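You operate a simulated robot arm through the tools that you are given. There is no shell and no other tool.

You run a simulated robot arm. Do the job below in one go: nothing can be reset, and whatever is moved stays where it is left.

TASK
Slide the sorting tray's stopper open and pour the green beads from it into their jar.
Fine: keep the white ones on the tray, put it back with the stopper open and close the jar.

It is judged by the outcome, as a careful person would: the job done as asked, and still so three seconds after it is handed in. It fails if anything else is knocked over, pushed out of place, dropped, spilled or broken. Lids that push on must go on centred and level and be pressed home; caps that screw on are set level and turned clockwise until they are tight.

THE ROBOT
A 6-joint arm with a fingered hand, fixed in place. Base frame: the origin is on the floor under the middle of its stand, x ahead of it, y to its left, z up; the work surface is at about z = 880. Units: mm, degrees, N and s.
With the tool pointing down near the work surface it reaches from about 460 to 940 mm from the base axis. Its first joint turns from -166.0 to 166.0 degrees. Payload 5 kg.
Tool frame: the origin (TCP) lies between the finger pads and is the grasp point; the fingertips stand 43 mm ahead of it; z points along the fingers, y is the line along which they close. The gripper opens to 144 mm; its body begins 50 mm behind the TCP. The gripper is a hand of 5 fingers: y runs from the thumb to the fingers, the wrist lies at [-21, -133, -233] in the tool frame, and closing takes about 1.5 s.
Orientation is that of the tool frame in the base frame, as a unit quaternion [x, y, z, w]. With the fingers straight down and the wrist toward the robot, the tool's x, y and z point along [0, 1, 0], [1, 0, 0] and [0, 0, -1] of the base frame.

THE INTERFACE
- The arm moves only by the tool nudge_tool. Its arguments are lists of equal length, an entry for each row: "travel": the shift along the tool's x, y, z in mm, a list of three; "angular": the turn, a rotation vector about the tool's x, y, z in degrees, a list of three; "claw": the finger opening in mm, from 0 to 144. In form: {"travel": [[x, y, z], ...], "angular": [[ax, ay, az], ...], "claw": [claw, ...]}. A call has 1 to 20 rows; each row shifts and turns the commanded pose from where the row before left it, along the tool's axes as they then stand. Rows are played at 5 a second. More than 50 mm and 8.6 degrees between two rows, or a gripper value outside its range, and nothing of the call is played. Where a pose cannot be reached the arm comes as near as it can. A force on the tool above 40 N (or 10 N above the force at the start of the call, whichever is more), or a blocked arm, ends the call early, and 0.2 s more pass. The fingers move at their own pace (about 72 mm/s each) and stop on an object; they squeeze with about 23 N. The grip force told is the motor's: it shows also when the fingers shut on nothing. Time passes only in rows, and 0.2 s behind the last, so rows that do not move let the fingers close. The reply holds the time, the measured pose of the TCP, the force on the tool along the base axes, the opening and the grip force, in the units named above and with some noise, with the torque about the TCP (base axes, N m) and any sound that the robot's microphone picked up.
- Cameras (640 x 400 px; columns grow to the right, rows downward): "scene" is fixed at [399.6, -498.3, 1649.2]; the picture's right is [-0.47, 0.88, 0.00], its down [0.81, 0.43, -0.39] and it looks along [-0.35, -0.18, -0.92] (base axes); focal length 214 px, centre (320, 200). "wrist" rides on the gripper at [86, -108, -168] in the tool frame; the picture's right is [-0.80, 0.28, -0.53], its down [-0.54, -0.73, 0.42] and it looks along [-0.27, 0.63, 0.73] (tool axes); focal length 275 px, centre (320, 200). There is no depth. A picture from a camera that has moved, and an enlarged one, comes with that camera's place and axes in the base frame and with its lens.
- grab_frame(camera): a new picture of that camera. The clock stands still meanwhile.
- slide_trunk(by): slides the trunk up (or, below 0, down) by that many mm; the arm rides with it, the base frame stays. It gives what a move gives, with no picture.
- grasp_type(shape): the hand has 5 fingers and takes this shape, open, in about a second: jaw (thumb against the fingers, like two jaws); tri (thumb and two fingers); tip (a fingertip pinch); poke (one finger out to press); point (the index stretched); flat (the hand flat); cup (the hand cupped); fist (a fist). The gripper value then closes the fingers along that shape, each until it touches; the sizes above hold for jaw. It gives what a move gives, with no picture.
- enlarge(camera, box): a new picture of the part [left, top, right, bottom] of that camera's present view, enlarged. The clock stands still meanwhile.
- hand_in(): hands the job in; it is judged then, once.

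Nothing tells you positions but the pictures and the camera data. Unless the task says otherwise, let go and move clear before handing in.

The tools are called as a command line: name --argument value ..., lists and objects as JSON in quotes. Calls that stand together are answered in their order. nudge_tool: Moves the arm, as the interface text tells. Its arguments: {"type":"object","properties":{"travel":{"type":"array","items":{"type":"array","items":{"type":"number"}}},"angular":{"type":"array","items":{"type":"array","items":{"type":"number"}}},"claw":{"type":"array","items":{"type":"number"}}},"required":["travel","angular","claw"]} The other tools are called the same way: slide_trunk (by) moves the trunk up or down; grasp_type (shape) gives the hand a shape; grab_frame (camera) takes a picture; enlarge (camera, box) takes an enlarged picture of a part of a camera's view; hand_in () hands the job in.

At the start:

```text
clock: 0.0
position: [189.5, -414.5, 1282.4]
orientation: [0.707, 0.707, 0.0, 0.0]
ft_force: [0.4, 0.2, 0.2]
wrist_torque: [-0.01, 0.02, 0.0]
gripper_width: 143.7
grip_force: 0.0
shape: jaw
trunk travel left (down, up): [-450.0, 140.0]
```

scene: 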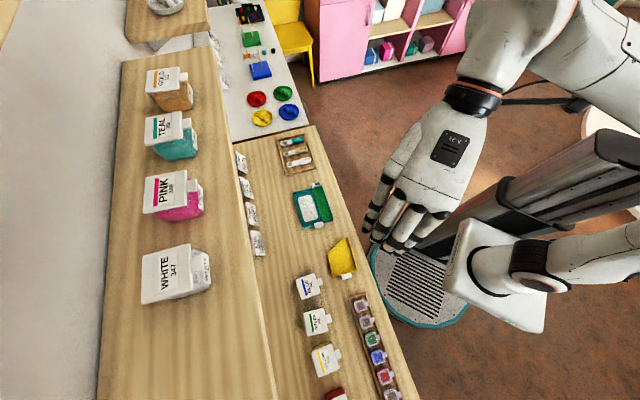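
wrist: 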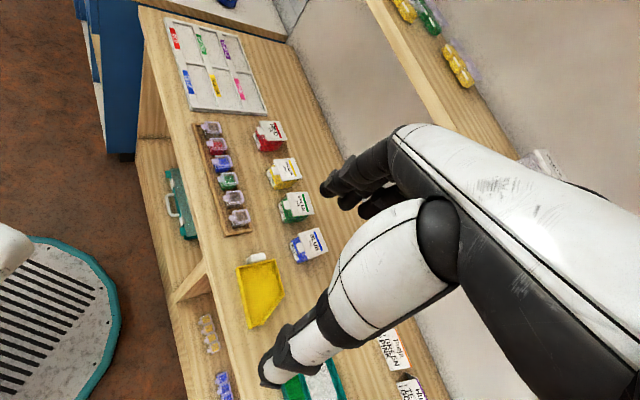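

I see a work bench with a yellow sorting tray, jars with labels, a green/white tray further on, and a rack of small jars. I'll look closer before moving anything.

enlarge --camera "scene" --box '[280, 220, 440, 320]'

enlarge --camera "scene" --box '[240, 120, 400, 220]'

enlarge --camera "scene" --box '[280, 300, 440, 400]'

enlarge --camera "wrist" --box '[200, 220, 360, 320]'

enlarge --camera "wrist" --box '[180, 110, 340, 210]'

```text
4.00 times, centred on (360, 270) of scene
camera zoom: at [399.6, -498.3, 1649.2], right [-0.47, 0.88, 0.0], down [0.81, 0.43, -0.39], along [-0.35, -0.18, -0.92], focal length 858 px, centre (160, -80)
```

zoom: 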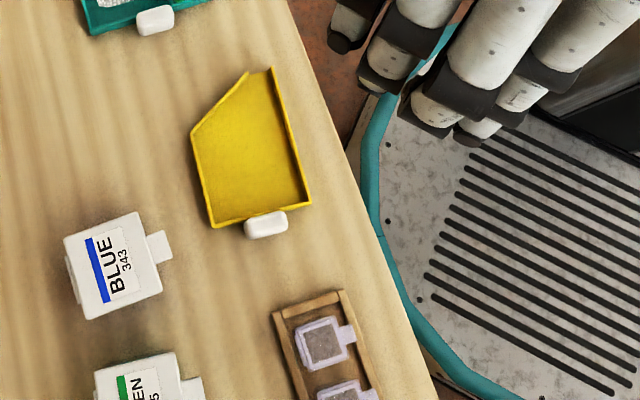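

```text
4.00 times, centred on (320, 170) of scene
camera zoom: at [399.6, -498.3, 1649.2], right [-0.47, 0.88, 0.0], down [0.81, 0.43, -0.39], along [-0.35, -0.18, -0.92], focal length 858 px, centre (320, 320)
```

zoom: 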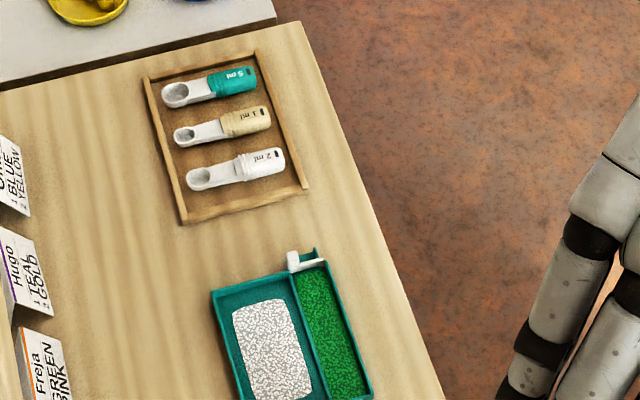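

```text
4.00 times, centred on (360, 350) of scene
camera zoom: at [399.6, -498.3, 1649.2], right [-0.47, 0.88, 0.0], down [0.81, 0.43, -0.39], along [-0.35, -0.18, -0.92], focal length 858 px, centre (160, -400)
```

zoom: 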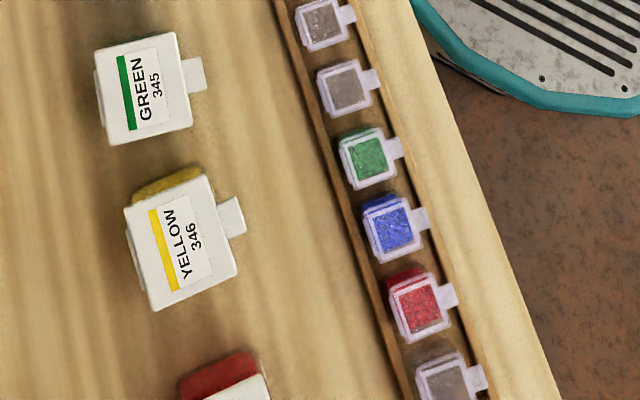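

```text
4.00 times, centred on (280, 270) of wrist
camera zoom: at [81.1, -329.6, 1451.3], right [0.28, -0.8, 0.53], down [-0.73, -0.54, -0.42], along [0.63, -0.27, -0.73], focal length 1101 px, centre (480, -80)
```

zoom: 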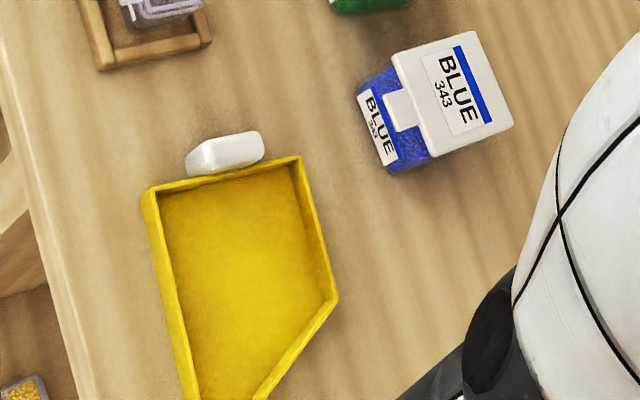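

```text
4.00 times, centred on (260, 160) of wrist
camera zoom: at [81.1, -329.6, 1451.3], right [0.28, -0.8, 0.53], down [-0.73, -0.54, -0.42], along [0.63, -0.27, -0.73], focal length 1101 px, centre (560, 360)
```

zoom: 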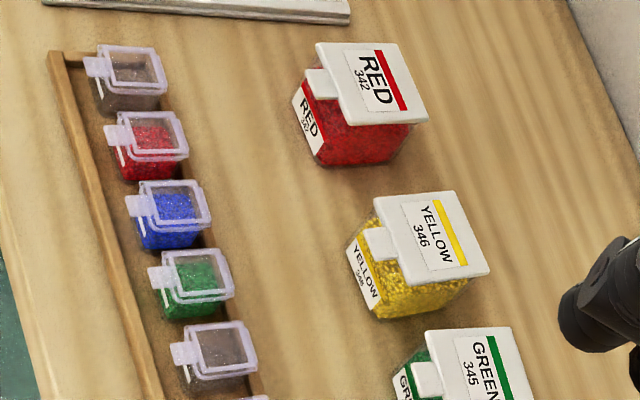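

The tray has white beads in one compartment and green beads in a side channel with a white stopper; I'll zoom in more.

enlarge --camera "scene" --box '[280, 175, 344, 235]'

enlarge --camera "scene" --box '[295, 300, 343, 340]'

enlarge --camera "wrist" --box '[260, 340, 356, 400]'

enlarge --camera "wrist" --box '[264, 180, 328, 230]'

enlarge --camera "scene" --box '[230, 20, 310, 140]'

enlarge --camera "wrist" --box '[340, 310, 440, 400]'

```text
6.67 times, centred on (312, 205) of scene
camera zoom: at [399.6, -498.3, 1649.2], right [-0.47, 0.88, 0.0], down [0.81, 0.43, -0.39], along [-0.35, -0.18, -0.92], focal length 1430 px, centre (373, 167)
```

zoom: 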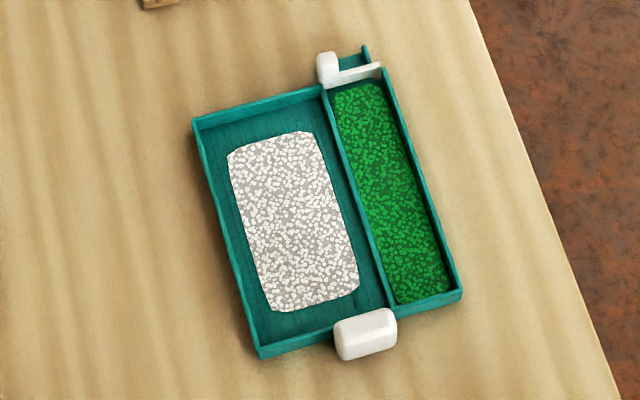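

```text
10.00 times, centred on (319, 320) of scene
camera zoom: at [399.6, -498.3, 1649.2], right [-0.47, 0.88, 0.0], down [0.81, 0.43, -0.39], along [-0.35, -0.18, -0.92], focal length 2145 px, centre (330, -1000)
```

zoom: 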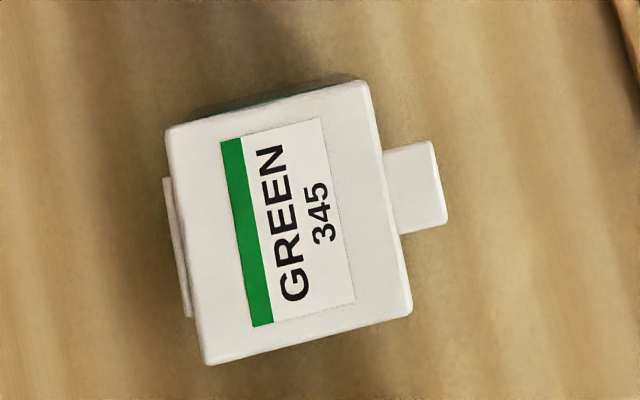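

```text
6.67 times, centred on (308, 370) of wrist
camera zoom: at [81.1, -329.6, 1451.3], right [0.28, -0.8, 0.53], down [-0.73, -0.54, -0.42], along [0.63, -0.27, -0.73], focal length 1835 px, centre (400, -933)
```

zoom: 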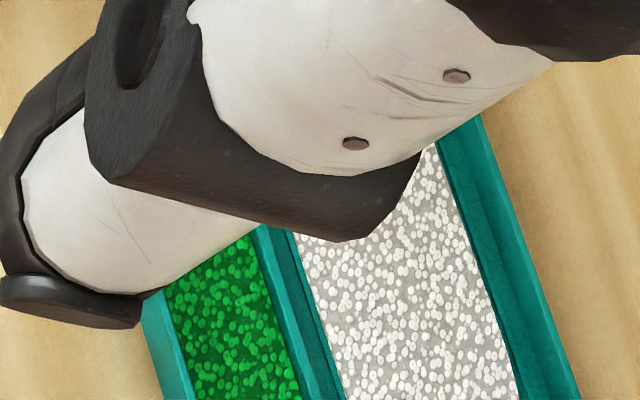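

```text
8.00 times, centred on (296, 205) of wrist
camera zoom: at [81.1, -329.6, 1451.3], right [0.28, -0.8, 0.53], down [-0.73, -0.54, -0.42], along [0.63, -0.27, -0.73], focal length 2202 px, centre (512, 160)
```

zoom: 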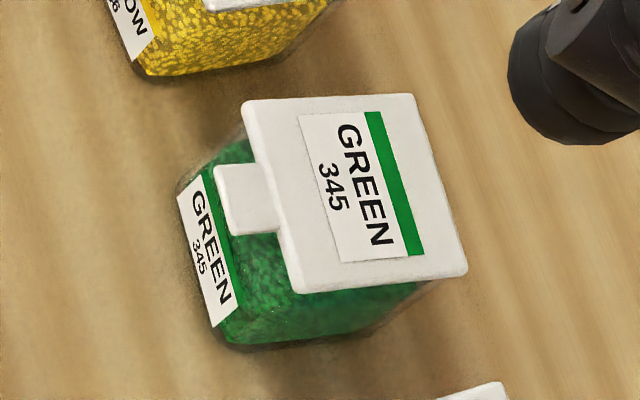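

```text
3.33 times, centred on (270, 80) of scene
camera zoom: at [399.6, -498.3, 1649.2], right [-0.47, 0.88, 0.0], down [0.81, 0.43, -0.39], along [-0.35, -0.18, -0.92], focal length 715 px, centre (487, 600)
```

zoom: 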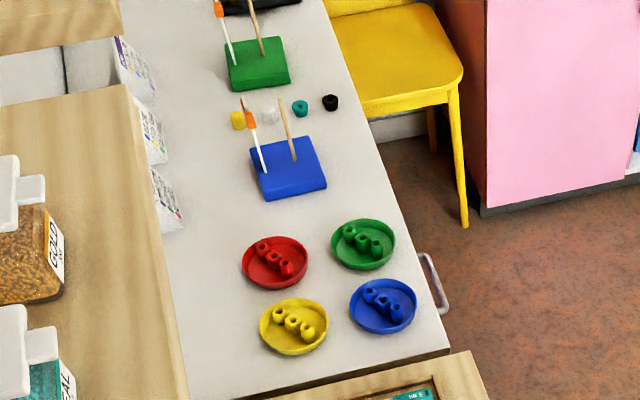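

```text
4.44 times, centred on (390, 355) of wrist
camera zoom: at [81.1, -329.6, 1451.3], right [0.28, -0.8, 0.53], down [-0.73, -0.54, -0.42], along [0.63, -0.27, -0.73], focal length 1224 px, centre (9, -489)
```

zoom: 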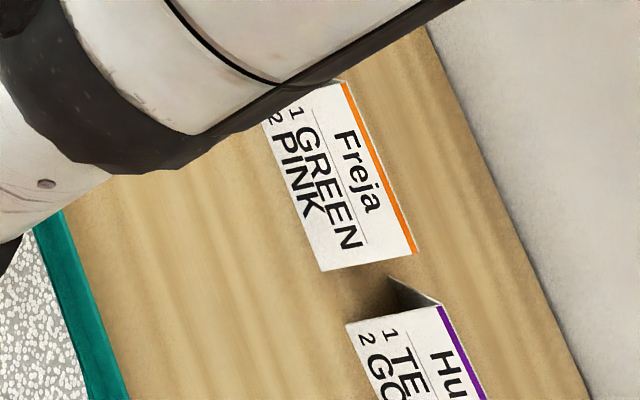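

The bench runs at 45° to the base frame: tray at about (138,-663), the GREEN jar at about (466,-466), spout end of the tray pointing away from the jars. I'll turn the hand square to the bench and go above the tray for a closer look.

nudge_tool --travel '[[-28, -24.4, 0], [-28, -24.4, 0], [-28, -24.4, 0], [-28, -24.4, 10], [-28, -24.4, 20], [-28, -24.4, 20], [-28, -24.4, 20], [-28, -24.4, 20], [-27.5, -24, 20], [0, 0, 10], [0, 0, 10], [0, 0, 2], [0, 0, 0], [0, 0, 0], [0, 0, 0], [0, 0, 0]]' --angular '[[0, 0, 0], [0, 0, 0], [0, 0, 0], [0, 0, 0], [0, 0, 0], [0, 0, 0], [0, 0, 0], [0, 0, 0], [0, 0, 0], [0, 0, 7.5], [0, 0, 7.5], [0, 0, 7.5], [0, 0, 7.5], [0, 0, 7.5], [0, 0, 7.5], [0, 0, 0]]' --claw '[144, 144, 144, 144, 144, 144, 144, 144, 144, 144, 144, 144, 144, 144, 144, 144]'

```text
clock: 3.4
position: [9.8, -629.5, 1155.6]
orientation: [0.924, 0.382, 0.0, 0.0]
ft_force: [0.3, -0.3, 0.8]
wrist_torque: [0.0, 0.01, 0.01]
gripper_width: 144.0
grip_force: 0.1
shape: jaw
out of reach, approached as far as the arm can: row 8, 9
trunk travel left (down, up): [-450.0, 140.0]
```

The hand is now over the bench to the right of the tray (facing it). I'll look with the wrist camera.

grab_frame --camera "wrist"

grab_frame --camera "scene"

```text
taken
camera wrist: at [-7.1, -494.4, 1322.5], right [-0.36, -0.76, 0.53], down [-0.9, 0.13, -0.42], along [0.25, -0.63, -0.73], focal length 275 px, centre (320, 200)
```

wrist: 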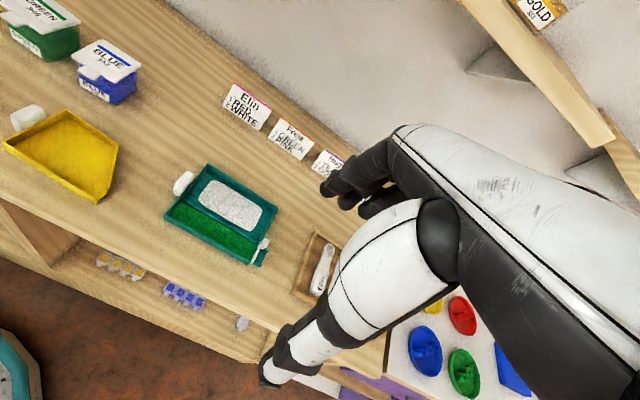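

```text
taken
```

scene: 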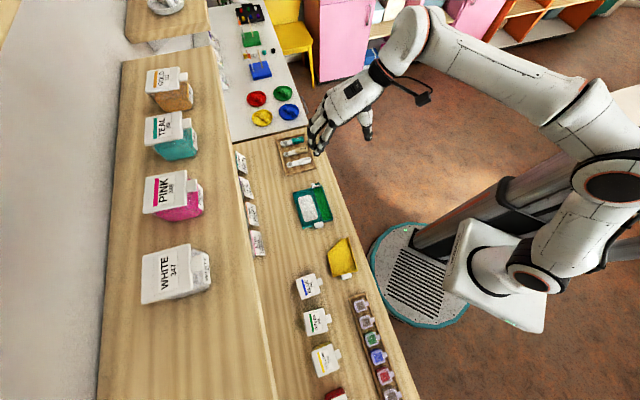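

enlarge --camera "wrist" --box '[150, 145, 290, 275]'

enlarge --camera "wrist" --box '[0, 0, 150, 110]'

enlarge --camera "wrist" --box '[0, 90, 130, 210]'

enlarge --camera "wrist" --box '[235, 220, 285, 280]'

```text
3.08 times, centred on (220, 210) of wrist
camera zoom: at [-7.1, -494.4, 1322.5], right [-0.36, -0.76, 0.53], down [-0.9, 0.13, -0.42], along [0.25, -0.63, -0.73], focal length 847 px, centre (628, 169)
```

zoom: 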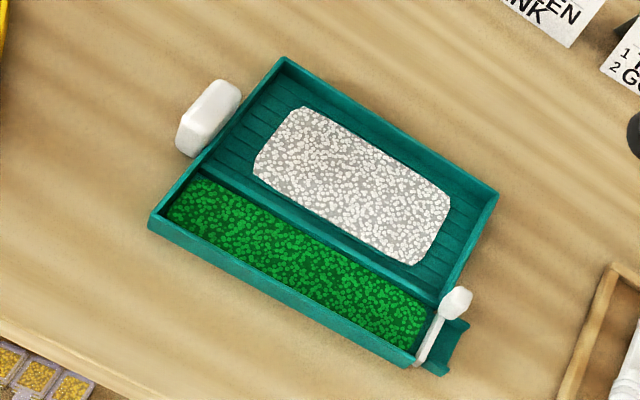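

```text
3.64 times, centred on (75, 55) of wrist
camera zoom: at [-7.1, -494.4, 1322.5], right [-0.36, -0.76, 0.53], down [-0.9, 0.13, -0.42], along [0.25, -0.63, -0.73], focal length 1001 px, centre (1211, 727)
```

zoom: 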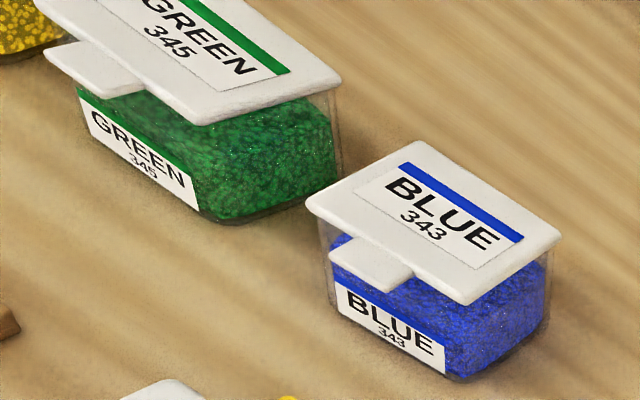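

```text
3.33 times, centred on (65, 150) of wrist
camera zoom: at [-7.1, -494.4, 1322.5], right [-0.36, -0.76, 0.53], down [-0.9, 0.13, -0.42], along [0.25, -0.63, -0.73], focal length 918 px, centre (1170, 367)
```

zoom: 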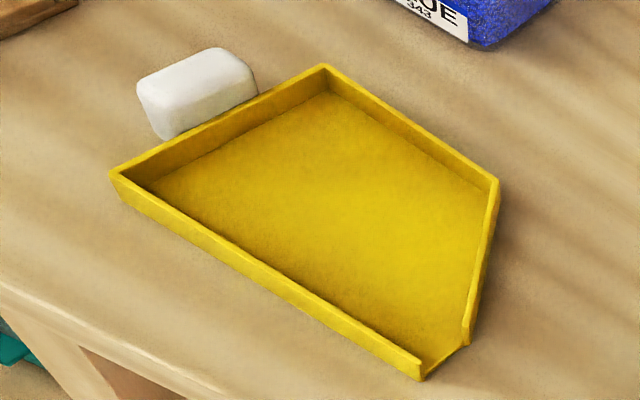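

```text
6.67 times, centred on (260, 250) of wrist
camera zoom: at [-7.1, -494.4, 1322.5], right [-0.36, -0.76, 0.53], down [-0.9, 0.13, -0.42], along [0.25, -0.63, -0.73], focal length 1835 px, centre (720, -133)
```

zoom: 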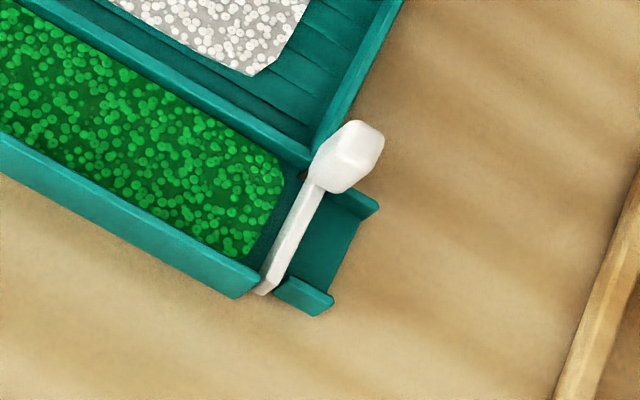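

The stopper is a white bar across the green channel with a knob on the far side, and it seems to slide away from the robot. Next I'll fly over for a close look at the GREEN jar and its lid.

nudge_tool --travel '[[41, 18.5, 9], [41, 18.5, 9], [41, 18.5, 9], [41, 18.5, 9], [41, 18.5, 9], [41, 18.5, 9], [41, 18.5, 9], [41, 18.5, 9], [0, 0, 0]]' --angular '[[0, 0, 0], [0, 0, 0], [0, 0, 0], [0, 0, 0], [0, 0, 0], [0, 0, 0], [0, 0, 0], [0, 0, 0], [0, 0, 0]]' --claw '[144, 144, 144, 144, 144, 144, 144, 144, 144]'

grab_frame --camera "wrist"

```text
clock: 5.4
position: [344.4, -502.3, 1083.7]
orientation: [0.924, 0.382, -0.001, -0.001]
ft_force: [0.9, -0.3, -0.3]
wrist_torque: [0.01, 0.03, 0.0]
gripper_width: 144.0
grip_force: 0.1
shape: jaw
trunk travel left (down, up): [-450.0, 140.0]
```

```text
taken
camera wrist: at [329.6, -367.3, 1251.3], right [-0.36, -0.76, 0.53], down [-0.9, 0.13, -0.42], along [0.25, -0.63, -0.73], focal length 275 px, centre (320, 200)
```

wrist: 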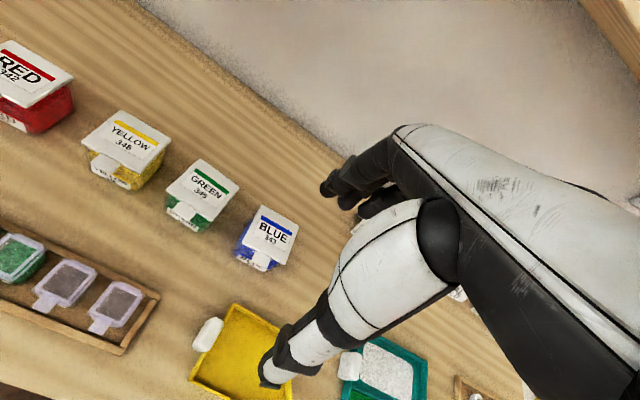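

enlarge --camera "wrist" --box '[150, 145, 250, 240]'

enlarge --camera "wrist" --box '[220, 190, 320, 280]'

enlarge --camera "wrist" --box '[330, 330, 440, 400]'

```text
4.21 times, centred on (200, 192) of wrist
camera zoom: at [329.6, -367.3, 1251.3], right [-0.36, -0.76, 0.53], down [-0.9, 0.13, -0.42], along [0.25, -0.63, -0.73], focal length 1159 px, centre (825, 232)
```

zoom: 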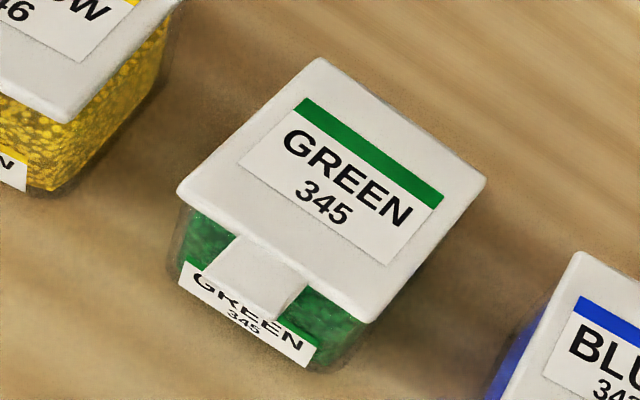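

```text
4.44 times, centred on (270, 235) of wrist
camera zoom: at [329.6, -367.3, 1251.3], right [-0.36, -0.76, 0.53], down [-0.9, 0.13, -0.42], along [0.25, -0.63, -0.73], focal length 1224 px, centre (542, 44)
```

zoom: 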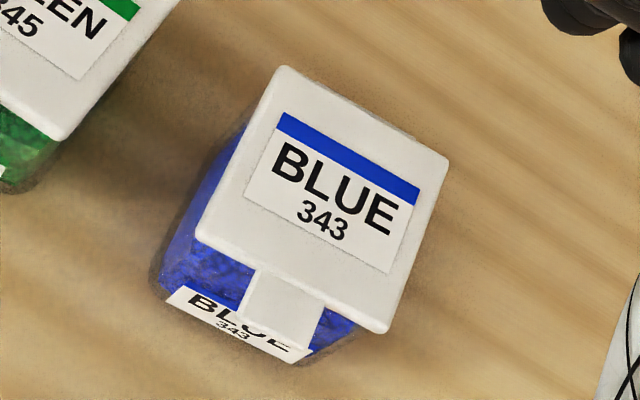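

```text
5.71 times, centred on (385, 365) of wrist
camera zoom: at [329.6, -367.3, 1251.3], right [-0.36, -0.76, 0.53], down [-0.9, 0.13, -0.42], along [0.25, -0.63, -0.73], focal length 1573 px, centre (-51, -743)
```

zoom: 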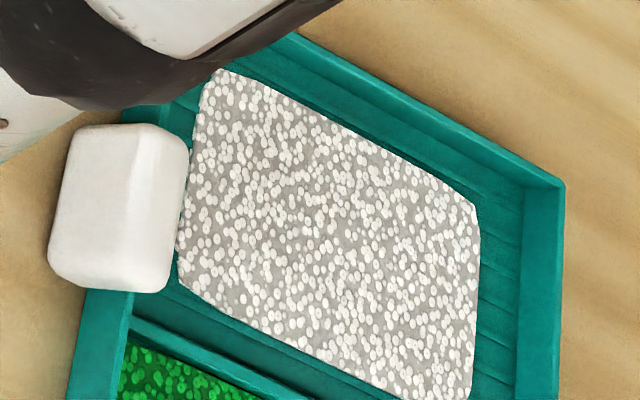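

The GREEN jar has a flip lid with a tab facing the robot (lid top z≈952, centre about (471,-471), hinge at the far side). I now want a low side view of the tray's handle and stopper to get their heights.

nudge_tool --travel '[[-35, -22.3, 5], [-35, -22.3, 5], [-35, -22.3, 5], [-35, -22.3, 5], [-35, -22.3, 5], [-35, -22.3, 5], [-35, -22.3, 5], [-35, -22.3, 5], [0, 0, 0], [0, 0, 0], [0, 0, 0], [0, 0, 0], [0, 0, 0], [0, 0, 0], [0, 0, 0]]' --angular '[[0, 0, 0], [0, 0, 0], [0, 0, 0], [0, 0, 0], [0, 0, 0], [0, 0, 0], [0, 0, 0], [0, 0, 0], [-7.5, 0, 0], [-7.5, 0, 0], [-7.5, 0, 0], [-7.5, 0, 0], [-7.5, 0, 0], [-7.5, 0, 0], [0, 0, 0]]' --claw '[144, 144, 144, 144, 144, 144, 144, 144, 144, 144, 144, 144, 144, 144, 144]'

grab_frame --camera "wrist"

grab_frame --camera "scene"

```text
clock: 8.6
position: [19.7, -573.6, 1041.4]
orientation: [0.854, 0.353, 0.146, 0.354]
ft_force: [-0.6, 0.7, -0.4]
wrist_torque: [0.02, -0.02, -0.01]
gripper_width: 144.0
grip_force: 0.1
shape: jaw
trunk travel left (down, up): [-450.0, 140.0]
```

```text
taken
camera wrist: at [-57.7, -377.4, 1084.8], right [-0.69, -0.44, 0.58], down [-0.53, -0.23, -0.81], along [0.49, -0.87, -0.07], focal length 275 px, centre (320, 200)
```

wrist: 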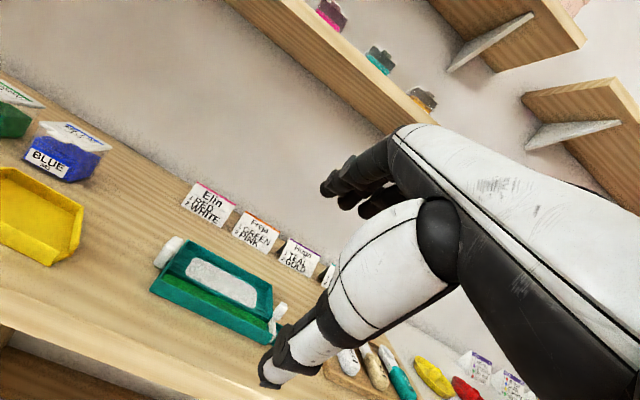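

```text
taken
```

scene: 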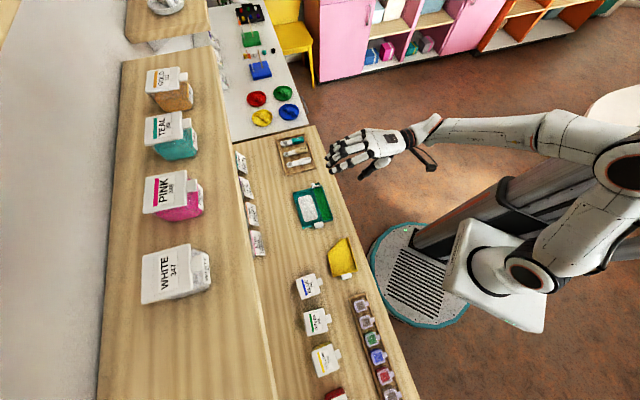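

enlarge --camera "wrist" --box '[140, 220, 300, 350]'

enlarge --camera "wrist" --box '[140, 225, 200, 300]'

enlarge --camera "wrist" --box '[240, 285, 300, 360]'

enlarge --camera "wrist" --box '[0, 80, 120, 200]'

enlarge --camera "scene" --box '[300, 100, 440, 200]'

```text
3.08 times, centred on (220, 285) of wrist
camera zoom: at [-57.7, -377.4, 1084.8], right [-0.69, -0.44, 0.58], down [-0.53, -0.23, -0.81], along [0.49, -0.87, -0.07], focal length 847 px, centre (628, -62)
```

zoom: 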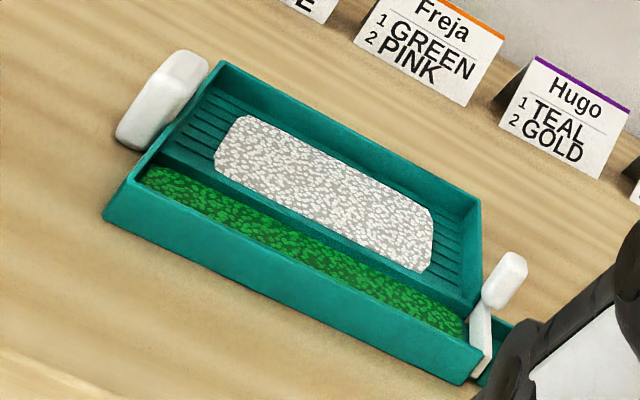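

```text
5.33 times, centred on (170, 262) of wrist
camera zoom: at [-57.7, -377.4, 1084.8], right [-0.69, -0.44, 0.58], down [-0.53, -0.23, -0.81], along [0.49, -0.87, -0.07], focal length 1468 px, centre (1120, -133)
```

zoom: 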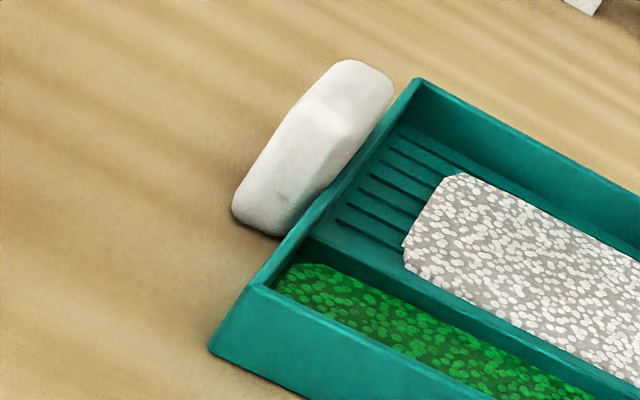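

```text
5.33 times, centred on (270, 322) of wrist
camera zoom: at [-57.7, -377.4, 1084.8], right [-0.69, -0.44, 0.58], down [-0.53, -0.23, -0.81], along [0.49, -0.87, -0.07], focal length 1468 px, centre (587, -453)
```

zoom: 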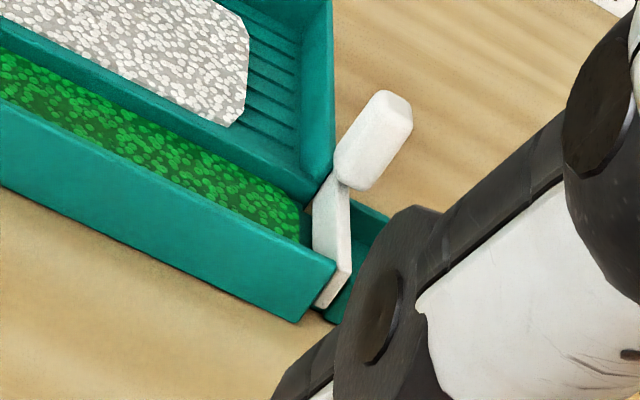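

```text
3.33 times, centred on (60, 140) of wrist
camera zoom: at [-57.7, -377.4, 1084.8], right [-0.69, -0.44, 0.58], down [-0.53, -0.23, -0.81], along [0.49, -0.87, -0.07], focal length 918 px, centre (1187, 400)
```

zoom: 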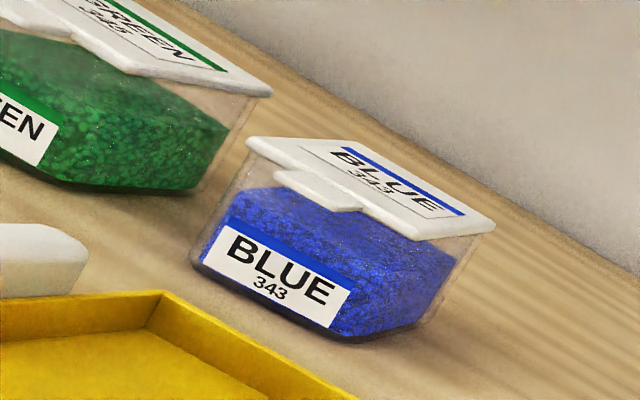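

```text
4.00 times, centred on (370, 150) of scene
camera zoom: at [399.6, -498.3, 1649.2], right [-0.47, 0.88, 0.0], down [0.81, 0.43, -0.39], along [-0.35, -0.18, -0.92], focal length 858 px, centre (120, 400)
```

zoom: 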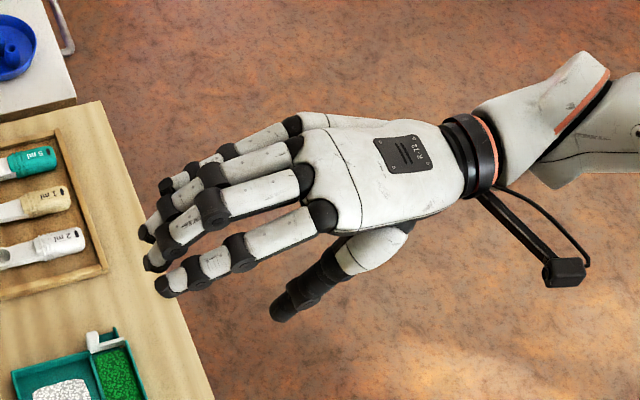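

The handle block is about 30×14×27 mm at (206,-610), z≈887–914; the stopper knob is at about (79,-706), z≈908. I'll bring the fingers upright again and try the "poke" shape to see where its fingertip lies.

nudge_tool --travel '[[0, 0, 0], [0, 0, 0], [0, 0, 0], [0, 0, 0], [0, 0, 0], [0, 0, 0], [0, 0, 0]]' --angular '[[7.5, 0, 0], [7.5, 0, 0], [7.5, 0, 0], [7.5, 0, 0], [7.5, 0, 0], [7.5, 0, 0], [0, 0, 0]]' --claw '[144, 144, 144, 144, 144, 144, 144]'

grasp_type --shape "poke"

grab_frame --camera "wrist"

enlarge --camera "scene" --box '[280, 90, 440, 220]'

```text
clock: 10.2
position: [21.1, -574.8, 1042.6]
orientation: [0.924, 0.382, 0.0, -0.001]
ft_force: [0.0, 0.2, 0.1]
wrist_torque: [-0.01, 0.01, -0.02]
gripper_width: 144.0
grip_force: 0.1
shape: jaw
trunk travel left (down, up): [-450.0, 140.0]
```

```text
clock: 11.1
position: [20.5, -574.6, 1042.6]
orientation: [0.924, 0.383, 0.0, 0.0]
ft_force: [0.5, -0.4, 0.2]
wrist_torque: [0.01, -0.02, -0.01]
gripper_width: 0.0
grip_force: 0.0
shape: poke
trunk travel left (down, up): [-450.0, 140.0]
```

```text
taken
camera wrist: at [3.9, -438.7, 1211.1], right [-0.36, -0.76, 0.53], down [-0.9, 0.13, -0.42], along [0.25, -0.63, -0.73], focal length 275 px, centre (320, 200)
```

wrist: 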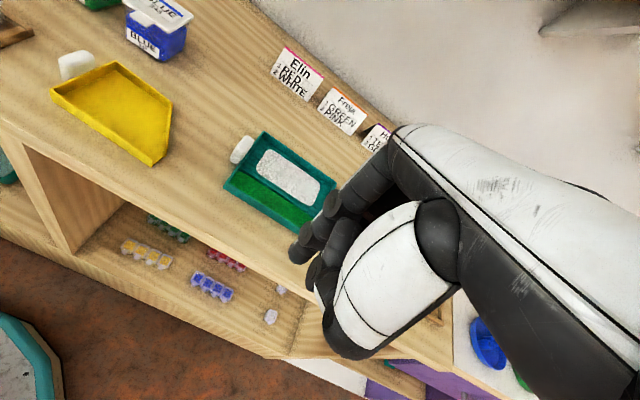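

```text
3.08 times, centred on (360, 155) of scene
camera zoom: at [399.6, -498.3, 1649.2], right [-0.47, 0.88, 0.0], down [0.81, 0.43, -0.39], along [-0.35, -0.18, -0.92], focal length 660 px, centre (197, 338)
```

zoom: 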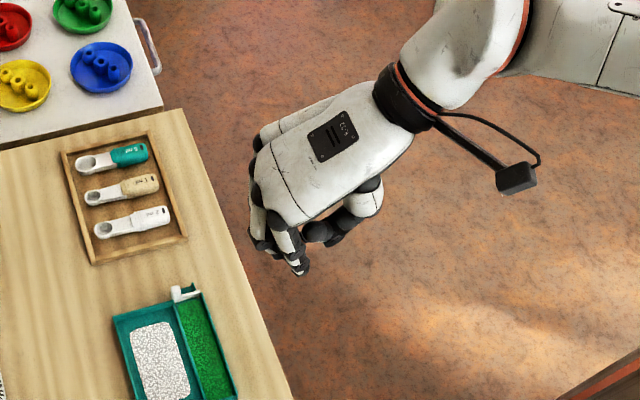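

enlarge --camera "wrist" --box '[270, 150, 430, 370]'

enlarge --camera "scene" --box '[325, 110, 395, 165]'

```text
1.82 times, centred on (350, 260) of wrist
camera zoom: at [3.9, -438.7, 1211.1], right [-0.36, -0.76, 0.53], down [-0.9, 0.13, -0.42], along [0.25, -0.63, -0.73], focal length 500 px, centre (266, 91)
```

zoom: 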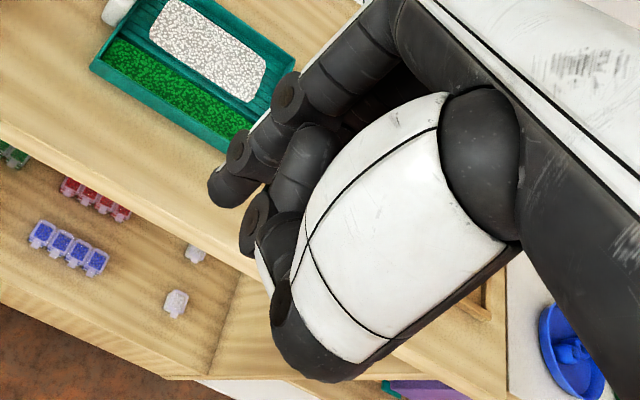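

```text
7.27 times, centred on (360, 138) of scene
camera zoom: at [399.6, -498.3, 1649.2], right [-0.47, 0.88, 0.0], down [0.81, 0.43, -0.39], along [-0.35, -0.18, -0.92], focal length 1560 px, centre (29, 654)
```

zoom: 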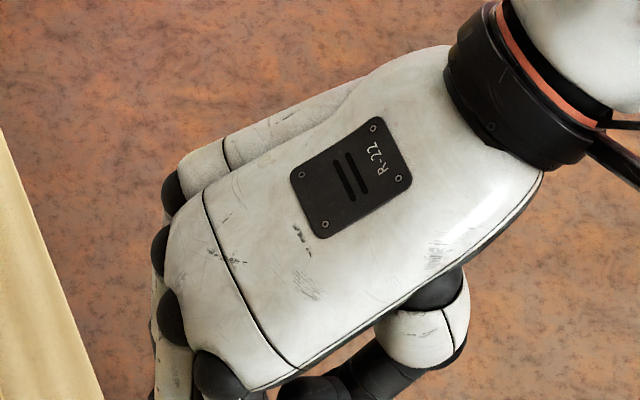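

In "poke" the index tip lies near tool (10, 3, 45). I'll bring it above the channel just on the robot's side of the stopper knob and check alignment from there.

nudge_tool --travel '[[-20, 33, 5], [-20, 33, 5], [-20, 33, 5], [0, 0, 10], [0, 0, 15], [0, 0, 0]]' --angular '[[0, 0, 0], [0, 0, 0], [0, 0, 0], [0, 0, 0], [0, 0, 0], [0, 0, 0]]' --claw '[0, 0, 0, 0, 0, 0]'

grab_frame --camera "wrist"

enlarge --camera "wrist" --box '[240, 180, 340, 280]'

enlarge --camera "scene" --box '[285, 150, 375, 220]'

```text
clock: 12.5
position: [48.8, -689.4, 1001.3]
orientation: [0.924, 0.382, -0.001, 0.0]
ft_force: [0.1, -0.1, 0.2]
wrist_torque: [0.01, 0.0, -0.02]
gripper_width: 0.0
grip_force: 22.9
shape: jaw
trunk travel left (down, up): [-450.0, 140.0]
```

```text
taken
camera wrist: at [31.8, -553.4, 1169.8], right [-0.36, -0.76, 0.53], down [-0.9, 0.13, -0.42], along [0.25, -0.63, -0.73], focal length 275 px, centre (320, 200)
```

wrist: 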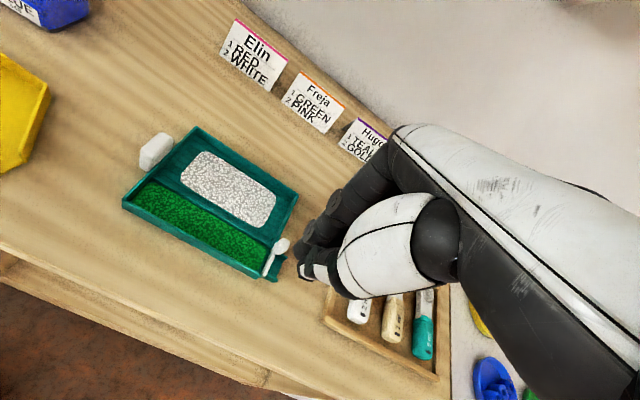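

```text
4.00 times, centred on (290, 230) of wrist
camera zoom: at [31.8, -553.4, 1169.8], right [-0.36, -0.76, 0.53], down [-0.9, 0.13, -0.42], along [0.25, -0.63, -0.73], focal length 1101 px, centre (440, 80)
```

zoom: 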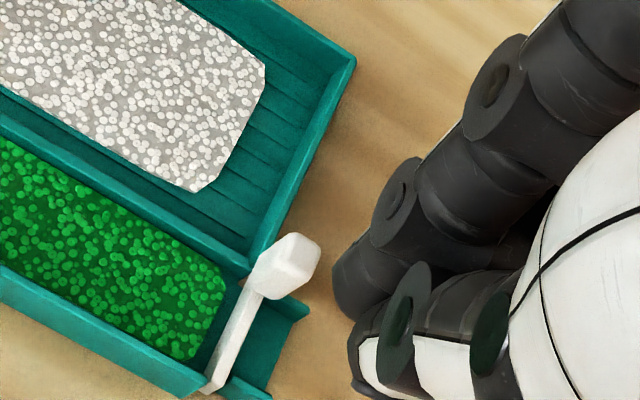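

```text
5.71 times, centred on (330, 185) of scene
camera zoom: at [399.6, -498.3, 1649.2], right [-0.47, 0.88, 0.0], down [0.81, 0.43, -0.39], along [-0.35, -0.18, -0.92], focal length 1226 px, centre (263, 286)
```

zoom: 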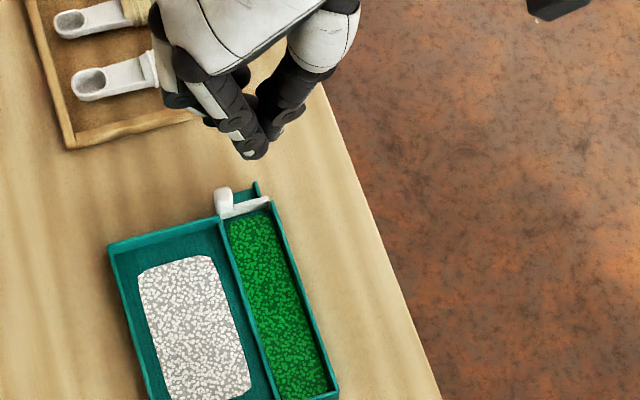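

Sending claw 0 turned the shape back to a closed jaw. I'll take the poke shape again and test with an open value while holding still.

grasp_type --shape "poke"

nudge_tool --travel '[[0, 0, 0], [0, 0, 0]]' --angular '[[0, 0, 0], [0, 0, 0]]' --claw '[144, 144]'

grab_frame --camera "wrist"

```text
clock: 13.4
position: [49.9, -688.5, 1001.4]
orientation: [0.924, 0.383, 0.0, 0.0]
ft_force: [0.0, 0.5, 0.0]
wrist_torque: [0.03, 0.01, -0.01]
gripper_width: 0.0
grip_force: 0.0
shape: poke
trunk travel left (down, up): [-450.0, 140.0]
```

```text
clock: 14.0
position: [47.6, -688.3, 1001.3]
orientation: [0.924, 0.382, 0.0, 0.0]
ft_force: [0.0, 0.8, 0.2]
wrist_torque: [-0.02, -0.01, 0.03]
gripper_width: 0.0
grip_force: 0.0
shape: poke
trunk travel left (down, up): [-450.0, 140.0]
```

```text
taken
camera wrist: at [31.7, -553.2, 1169.9], right [-0.36, -0.76, 0.53], down [-0.9, 0.13, -0.42], along [0.25, -0.63, -0.73], focal length 275 px, centre (320, 200)
```

wrist: 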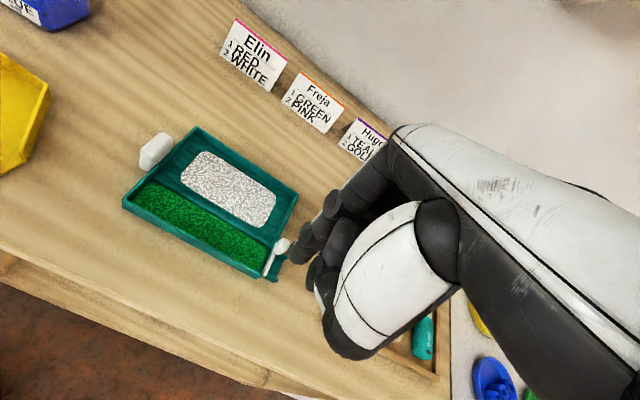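

enlarge --camera "wrist" --box '[250, 180, 350, 280]'

enlarge --camera "scene" --box '[290, 150, 350, 200]'

```text
4.00 times, centred on (300, 230) of wrist
camera zoom: at [31.7, -553.2, 1169.9], right [-0.36, -0.76, 0.53], down [-0.9, 0.13, -0.42], along [0.25, -0.63, -0.73], focal length 1101 px, centre (400, 80)
```

zoom: 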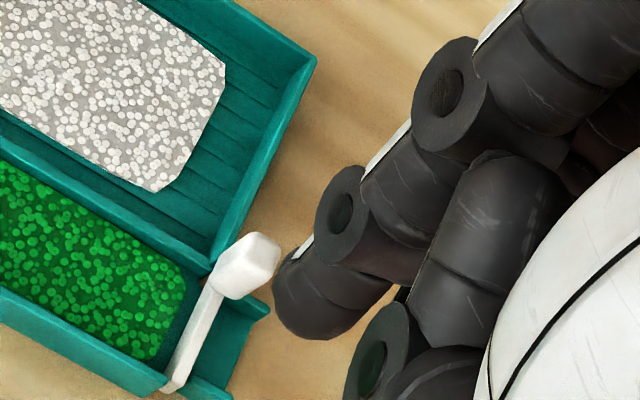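

```text
8.00 times, centred on (320, 175) of scene
camera zoom: at [399.6, -498.3, 1649.2], right [-0.47, 0.88, 0.0], down [0.81, 0.43, -0.39], along [-0.35, -0.18, -0.92], focal length 1716 px, centre (320, 400)
```

zoom: 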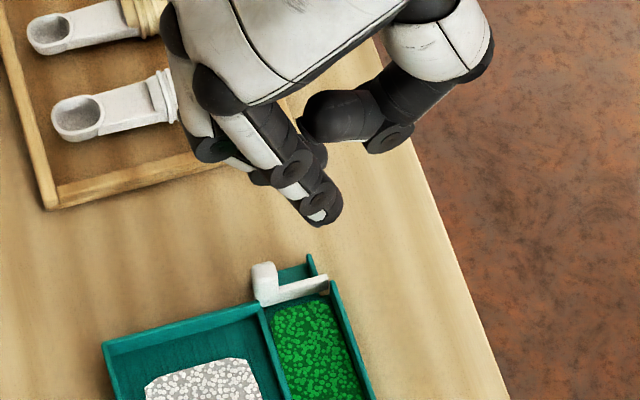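

The poke finger holds with the open value; its tip is beside the knob in line with it (tip about s=-446, n=521 versus knob s=-443, n=546–560 in bench axes). I'll lower most of the way and check again.

nudge_tool --travel '[[1, 3, 15], [1, 0, 15], [0, 0, 13], [0, 0, 0]]' --angular '[[0, 0, 0], [0, 0, 0], [0, 0, 0], [0, 0, 0]]' --claw '[144, 144, 144, 144]'

enlarge --camera "wrist" --box '[250, 180, 350, 280]'

enlarge --camera "scene" --box '[290, 160, 350, 210]'

```text
clock: 15.0
position: [50.0, -688.3, 958.7]
orientation: [0.924, 0.382, -0.001, -0.001]
ft_force: [-0.6, 0.8, -0.7]
wrist_torque: [-0.02, -0.05, 0.04]
gripper_width: 0.0
grip_force: 0.0
shape: poke
trunk travel left (down, up): [-450.0, 140.0]
```

```text
4.00 times, centred on (300, 230) of wrist
camera zoom: at [34.3, -552.4, 1126.5], right [-0.36, -0.76, 0.53], down [-0.9, 0.13, -0.42], along [0.25, -0.63, -0.73], focal length 1101 px, centre (400, 80)
```

zoom: 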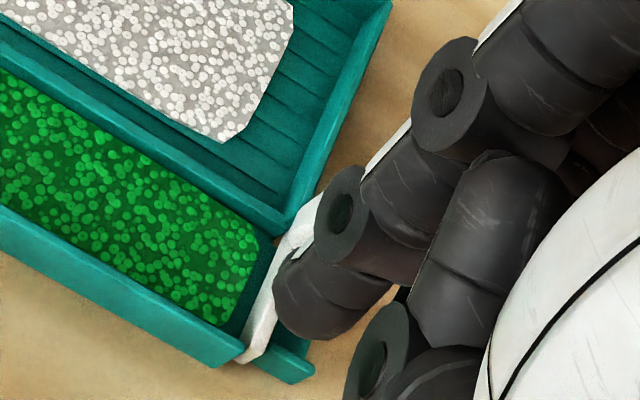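

```text
8.00 times, centred on (320, 185) of scene
camera zoom: at [399.6, -498.3, 1649.2], right [-0.47, 0.88, 0.0], down [0.81, 0.43, -0.39], along [-0.35, -0.18, -0.92], focal length 1716 px, centre (320, 320)
```

zoom: 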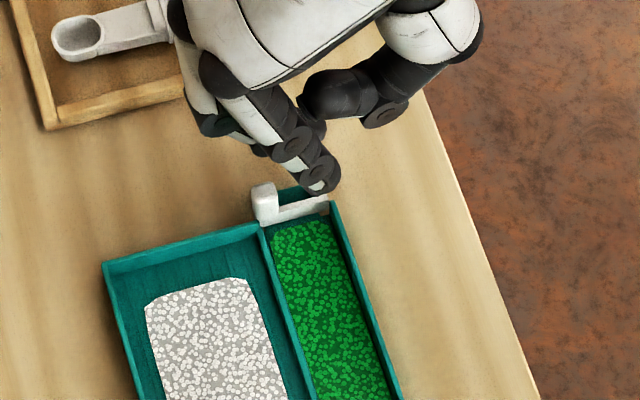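

The tip is over the bar, in line with the knob with roughly 10–15 mm gap. I'll go down 8 mm and push gently toward the far side.

nudge_tool --travel '[[0, 0, 8], [0, 4, 0], [0, 4, 0], [0, 4, 0], [0, 3, 0], [0, 0, 0]]' --angular '[[0, 0, 0], [0, 0, 0], [0, 0, 0], [0, 0, 0], [0, 0, 0], [0, 0, 0]]' --claw '[144, 144, 144, 144, 144, 144]'

enlarge --camera "scene" --box '[290, 160, 350, 210]'

enlarge --camera "wrist" --box '[250, 180, 350, 280]'

```text
clock: 16.4
position: [59.5, -698.9, 952.4]
orientation: [0.924, 0.383, 0.0, -0.001]
ft_force: [0.8, -0.2, -0.1]
wrist_torque: [-0.01, -0.01, 0.05]
gripper_width: 0.0
grip_force: 0.0
shape: poke
trunk travel left (down, up): [-450.0, 140.0]
```

```text
8.00 times, centred on (320, 185) of scene
camera zoom: at [399.6, -498.3, 1649.2], right [-0.47, 0.88, 0.0], down [0.81, 0.43, -0.39], along [-0.35, -0.18, -0.92], focal length 1716 px, centre (320, 320)
```

zoom: 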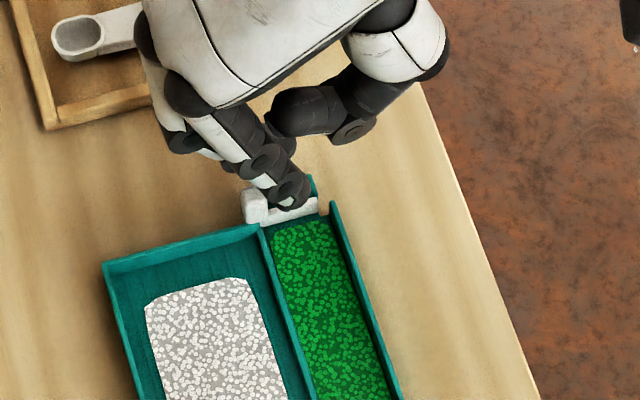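

```text
4.00 times, centred on (300, 230) of wrist
camera zoom: at [45.2, -563.0, 1119.5], right [-0.36, -0.76, 0.53], down [-0.9, 0.13, -0.42], along [0.25, -0.63, -0.73], focal length 1101 px, centre (400, 80)
```

zoom: 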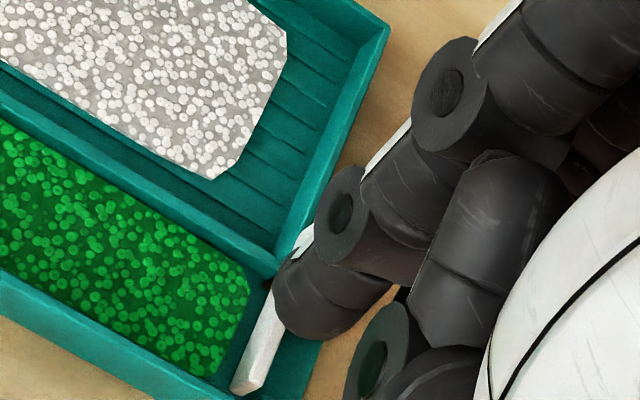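

The stopper slides toward the far side and the tray stays put. I'll keep pushing.

nudge_tool --travel '[[0, 4, 0], [0, 4, 0], [0, 4, 0], [0, 4, 0], [0, 4, 0], [0, 0, 0]]' --angular '[[0, 0, 0], [0, 0, 0], [0, 0, 0], [0, 0, 0], [0, 0, 0], [0, 0, 0]]' --claw '[144, 144, 144, 144, 144, 144]'

enlarge --camera "scene" --box '[290, 160, 350, 210]'

enlarge --camera "wrist" --box '[250, 180, 350, 280]'

```text
clock: 17.8
position: [76.4, -711.9, 951.3]
orientation: [0.924, 0.383, 0.0, 0.0]
ft_force: [0.2, -0.9, 0.9]
wrist_torque: [0.02, 0.0, -0.03]
gripper_width: 0.1
grip_force: 0.1
shape: poke
trunk travel left (down, up): [-450.0, 140.0]
```

```text
8.00 times, centred on (320, 185) of scene
camera zoom: at [399.6, -498.3, 1649.2], right [-0.47, 0.88, 0.0], down [0.81, 0.43, -0.39], along [-0.35, -0.18, -0.92], focal length 1716 px, centre (320, 320)
```

zoom: 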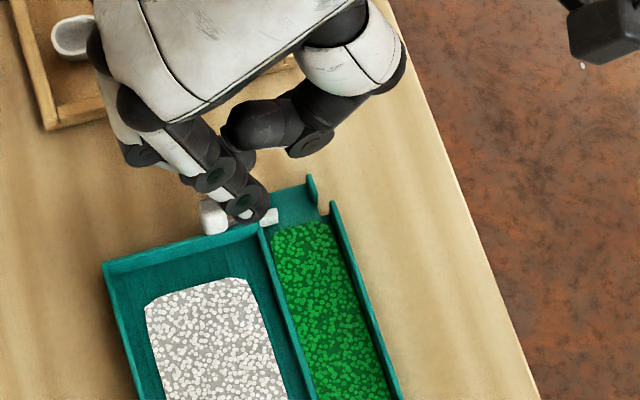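

```text
4.00 times, centred on (300, 230) of wrist
camera zoom: at [60.2, -577.0, 1119.4], right [-0.36, -0.76, 0.53], down [-0.9, 0.13, -0.42], along [0.25, -0.63, -0.73], focal length 1101 px, centre (400, 80)
```

zoom: 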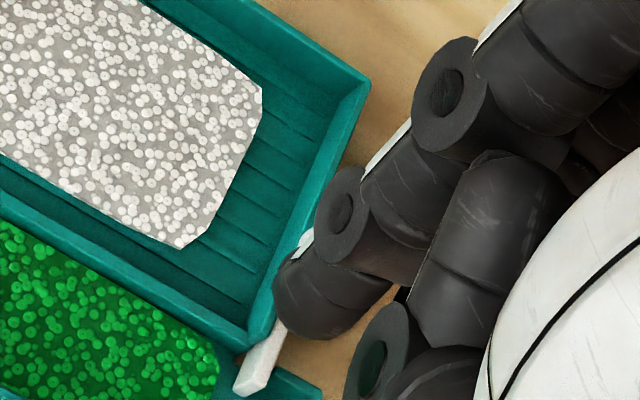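

The bar is nearly clear of the channel; a bit more pushing, in small steps, watching for its end stop.

nudge_tool --travel '[[0, 3, 0], [0, 3, 0], [0, 3, 0], [0, 0, 0]]' --angular '[[0, 0, 0], [0, 0, 0], [0, 0, 0], [0, 0, 0]]' --claw '[144, 144, 144, 144]'

enlarge --camera "scene" --box '[290, 160, 350, 210]'

enlarge --camera "wrist" --box '[250, 180, 350, 280]'

```text
clock: 18.8
position: [82.7, -718.7, 951.4]
orientation: [0.924, 0.383, 0.0, 0.0]
ft_force: [0.8, 0.5, 1.1]
wrist_torque: [-0.03, 0.02, 0.0]
gripper_width: 0.3
grip_force: 0.0
shape: poke
trunk travel left (down, up): [-450.0, 140.0]
```

```text
8.00 times, centred on (320, 185) of scene
camera zoom: at [399.6, -498.3, 1649.2], right [-0.47, 0.88, 0.0], down [0.81, 0.43, -0.39], along [-0.35, -0.18, -0.92], focal length 1716 px, centre (320, 320)
```

zoom: 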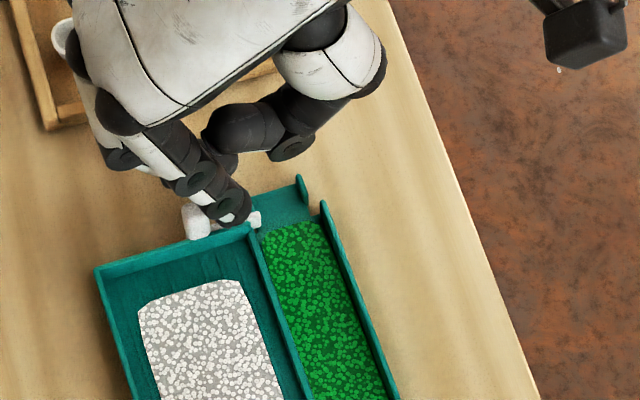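

```text
4.00 times, centred on (300, 230) of wrist
camera zoom: at [66.0, -583.7, 1119.8], right [-0.36, -0.76, 0.53], down [-0.9, 0.13, -0.42], along [0.25, -0.63, -0.73], focal length 1101 px, centre (400, 80)
```

zoom: 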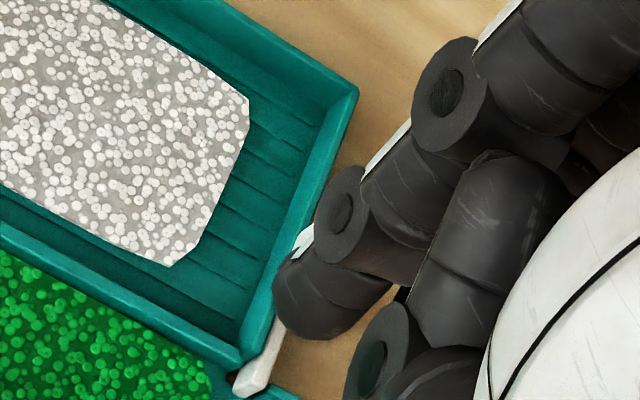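

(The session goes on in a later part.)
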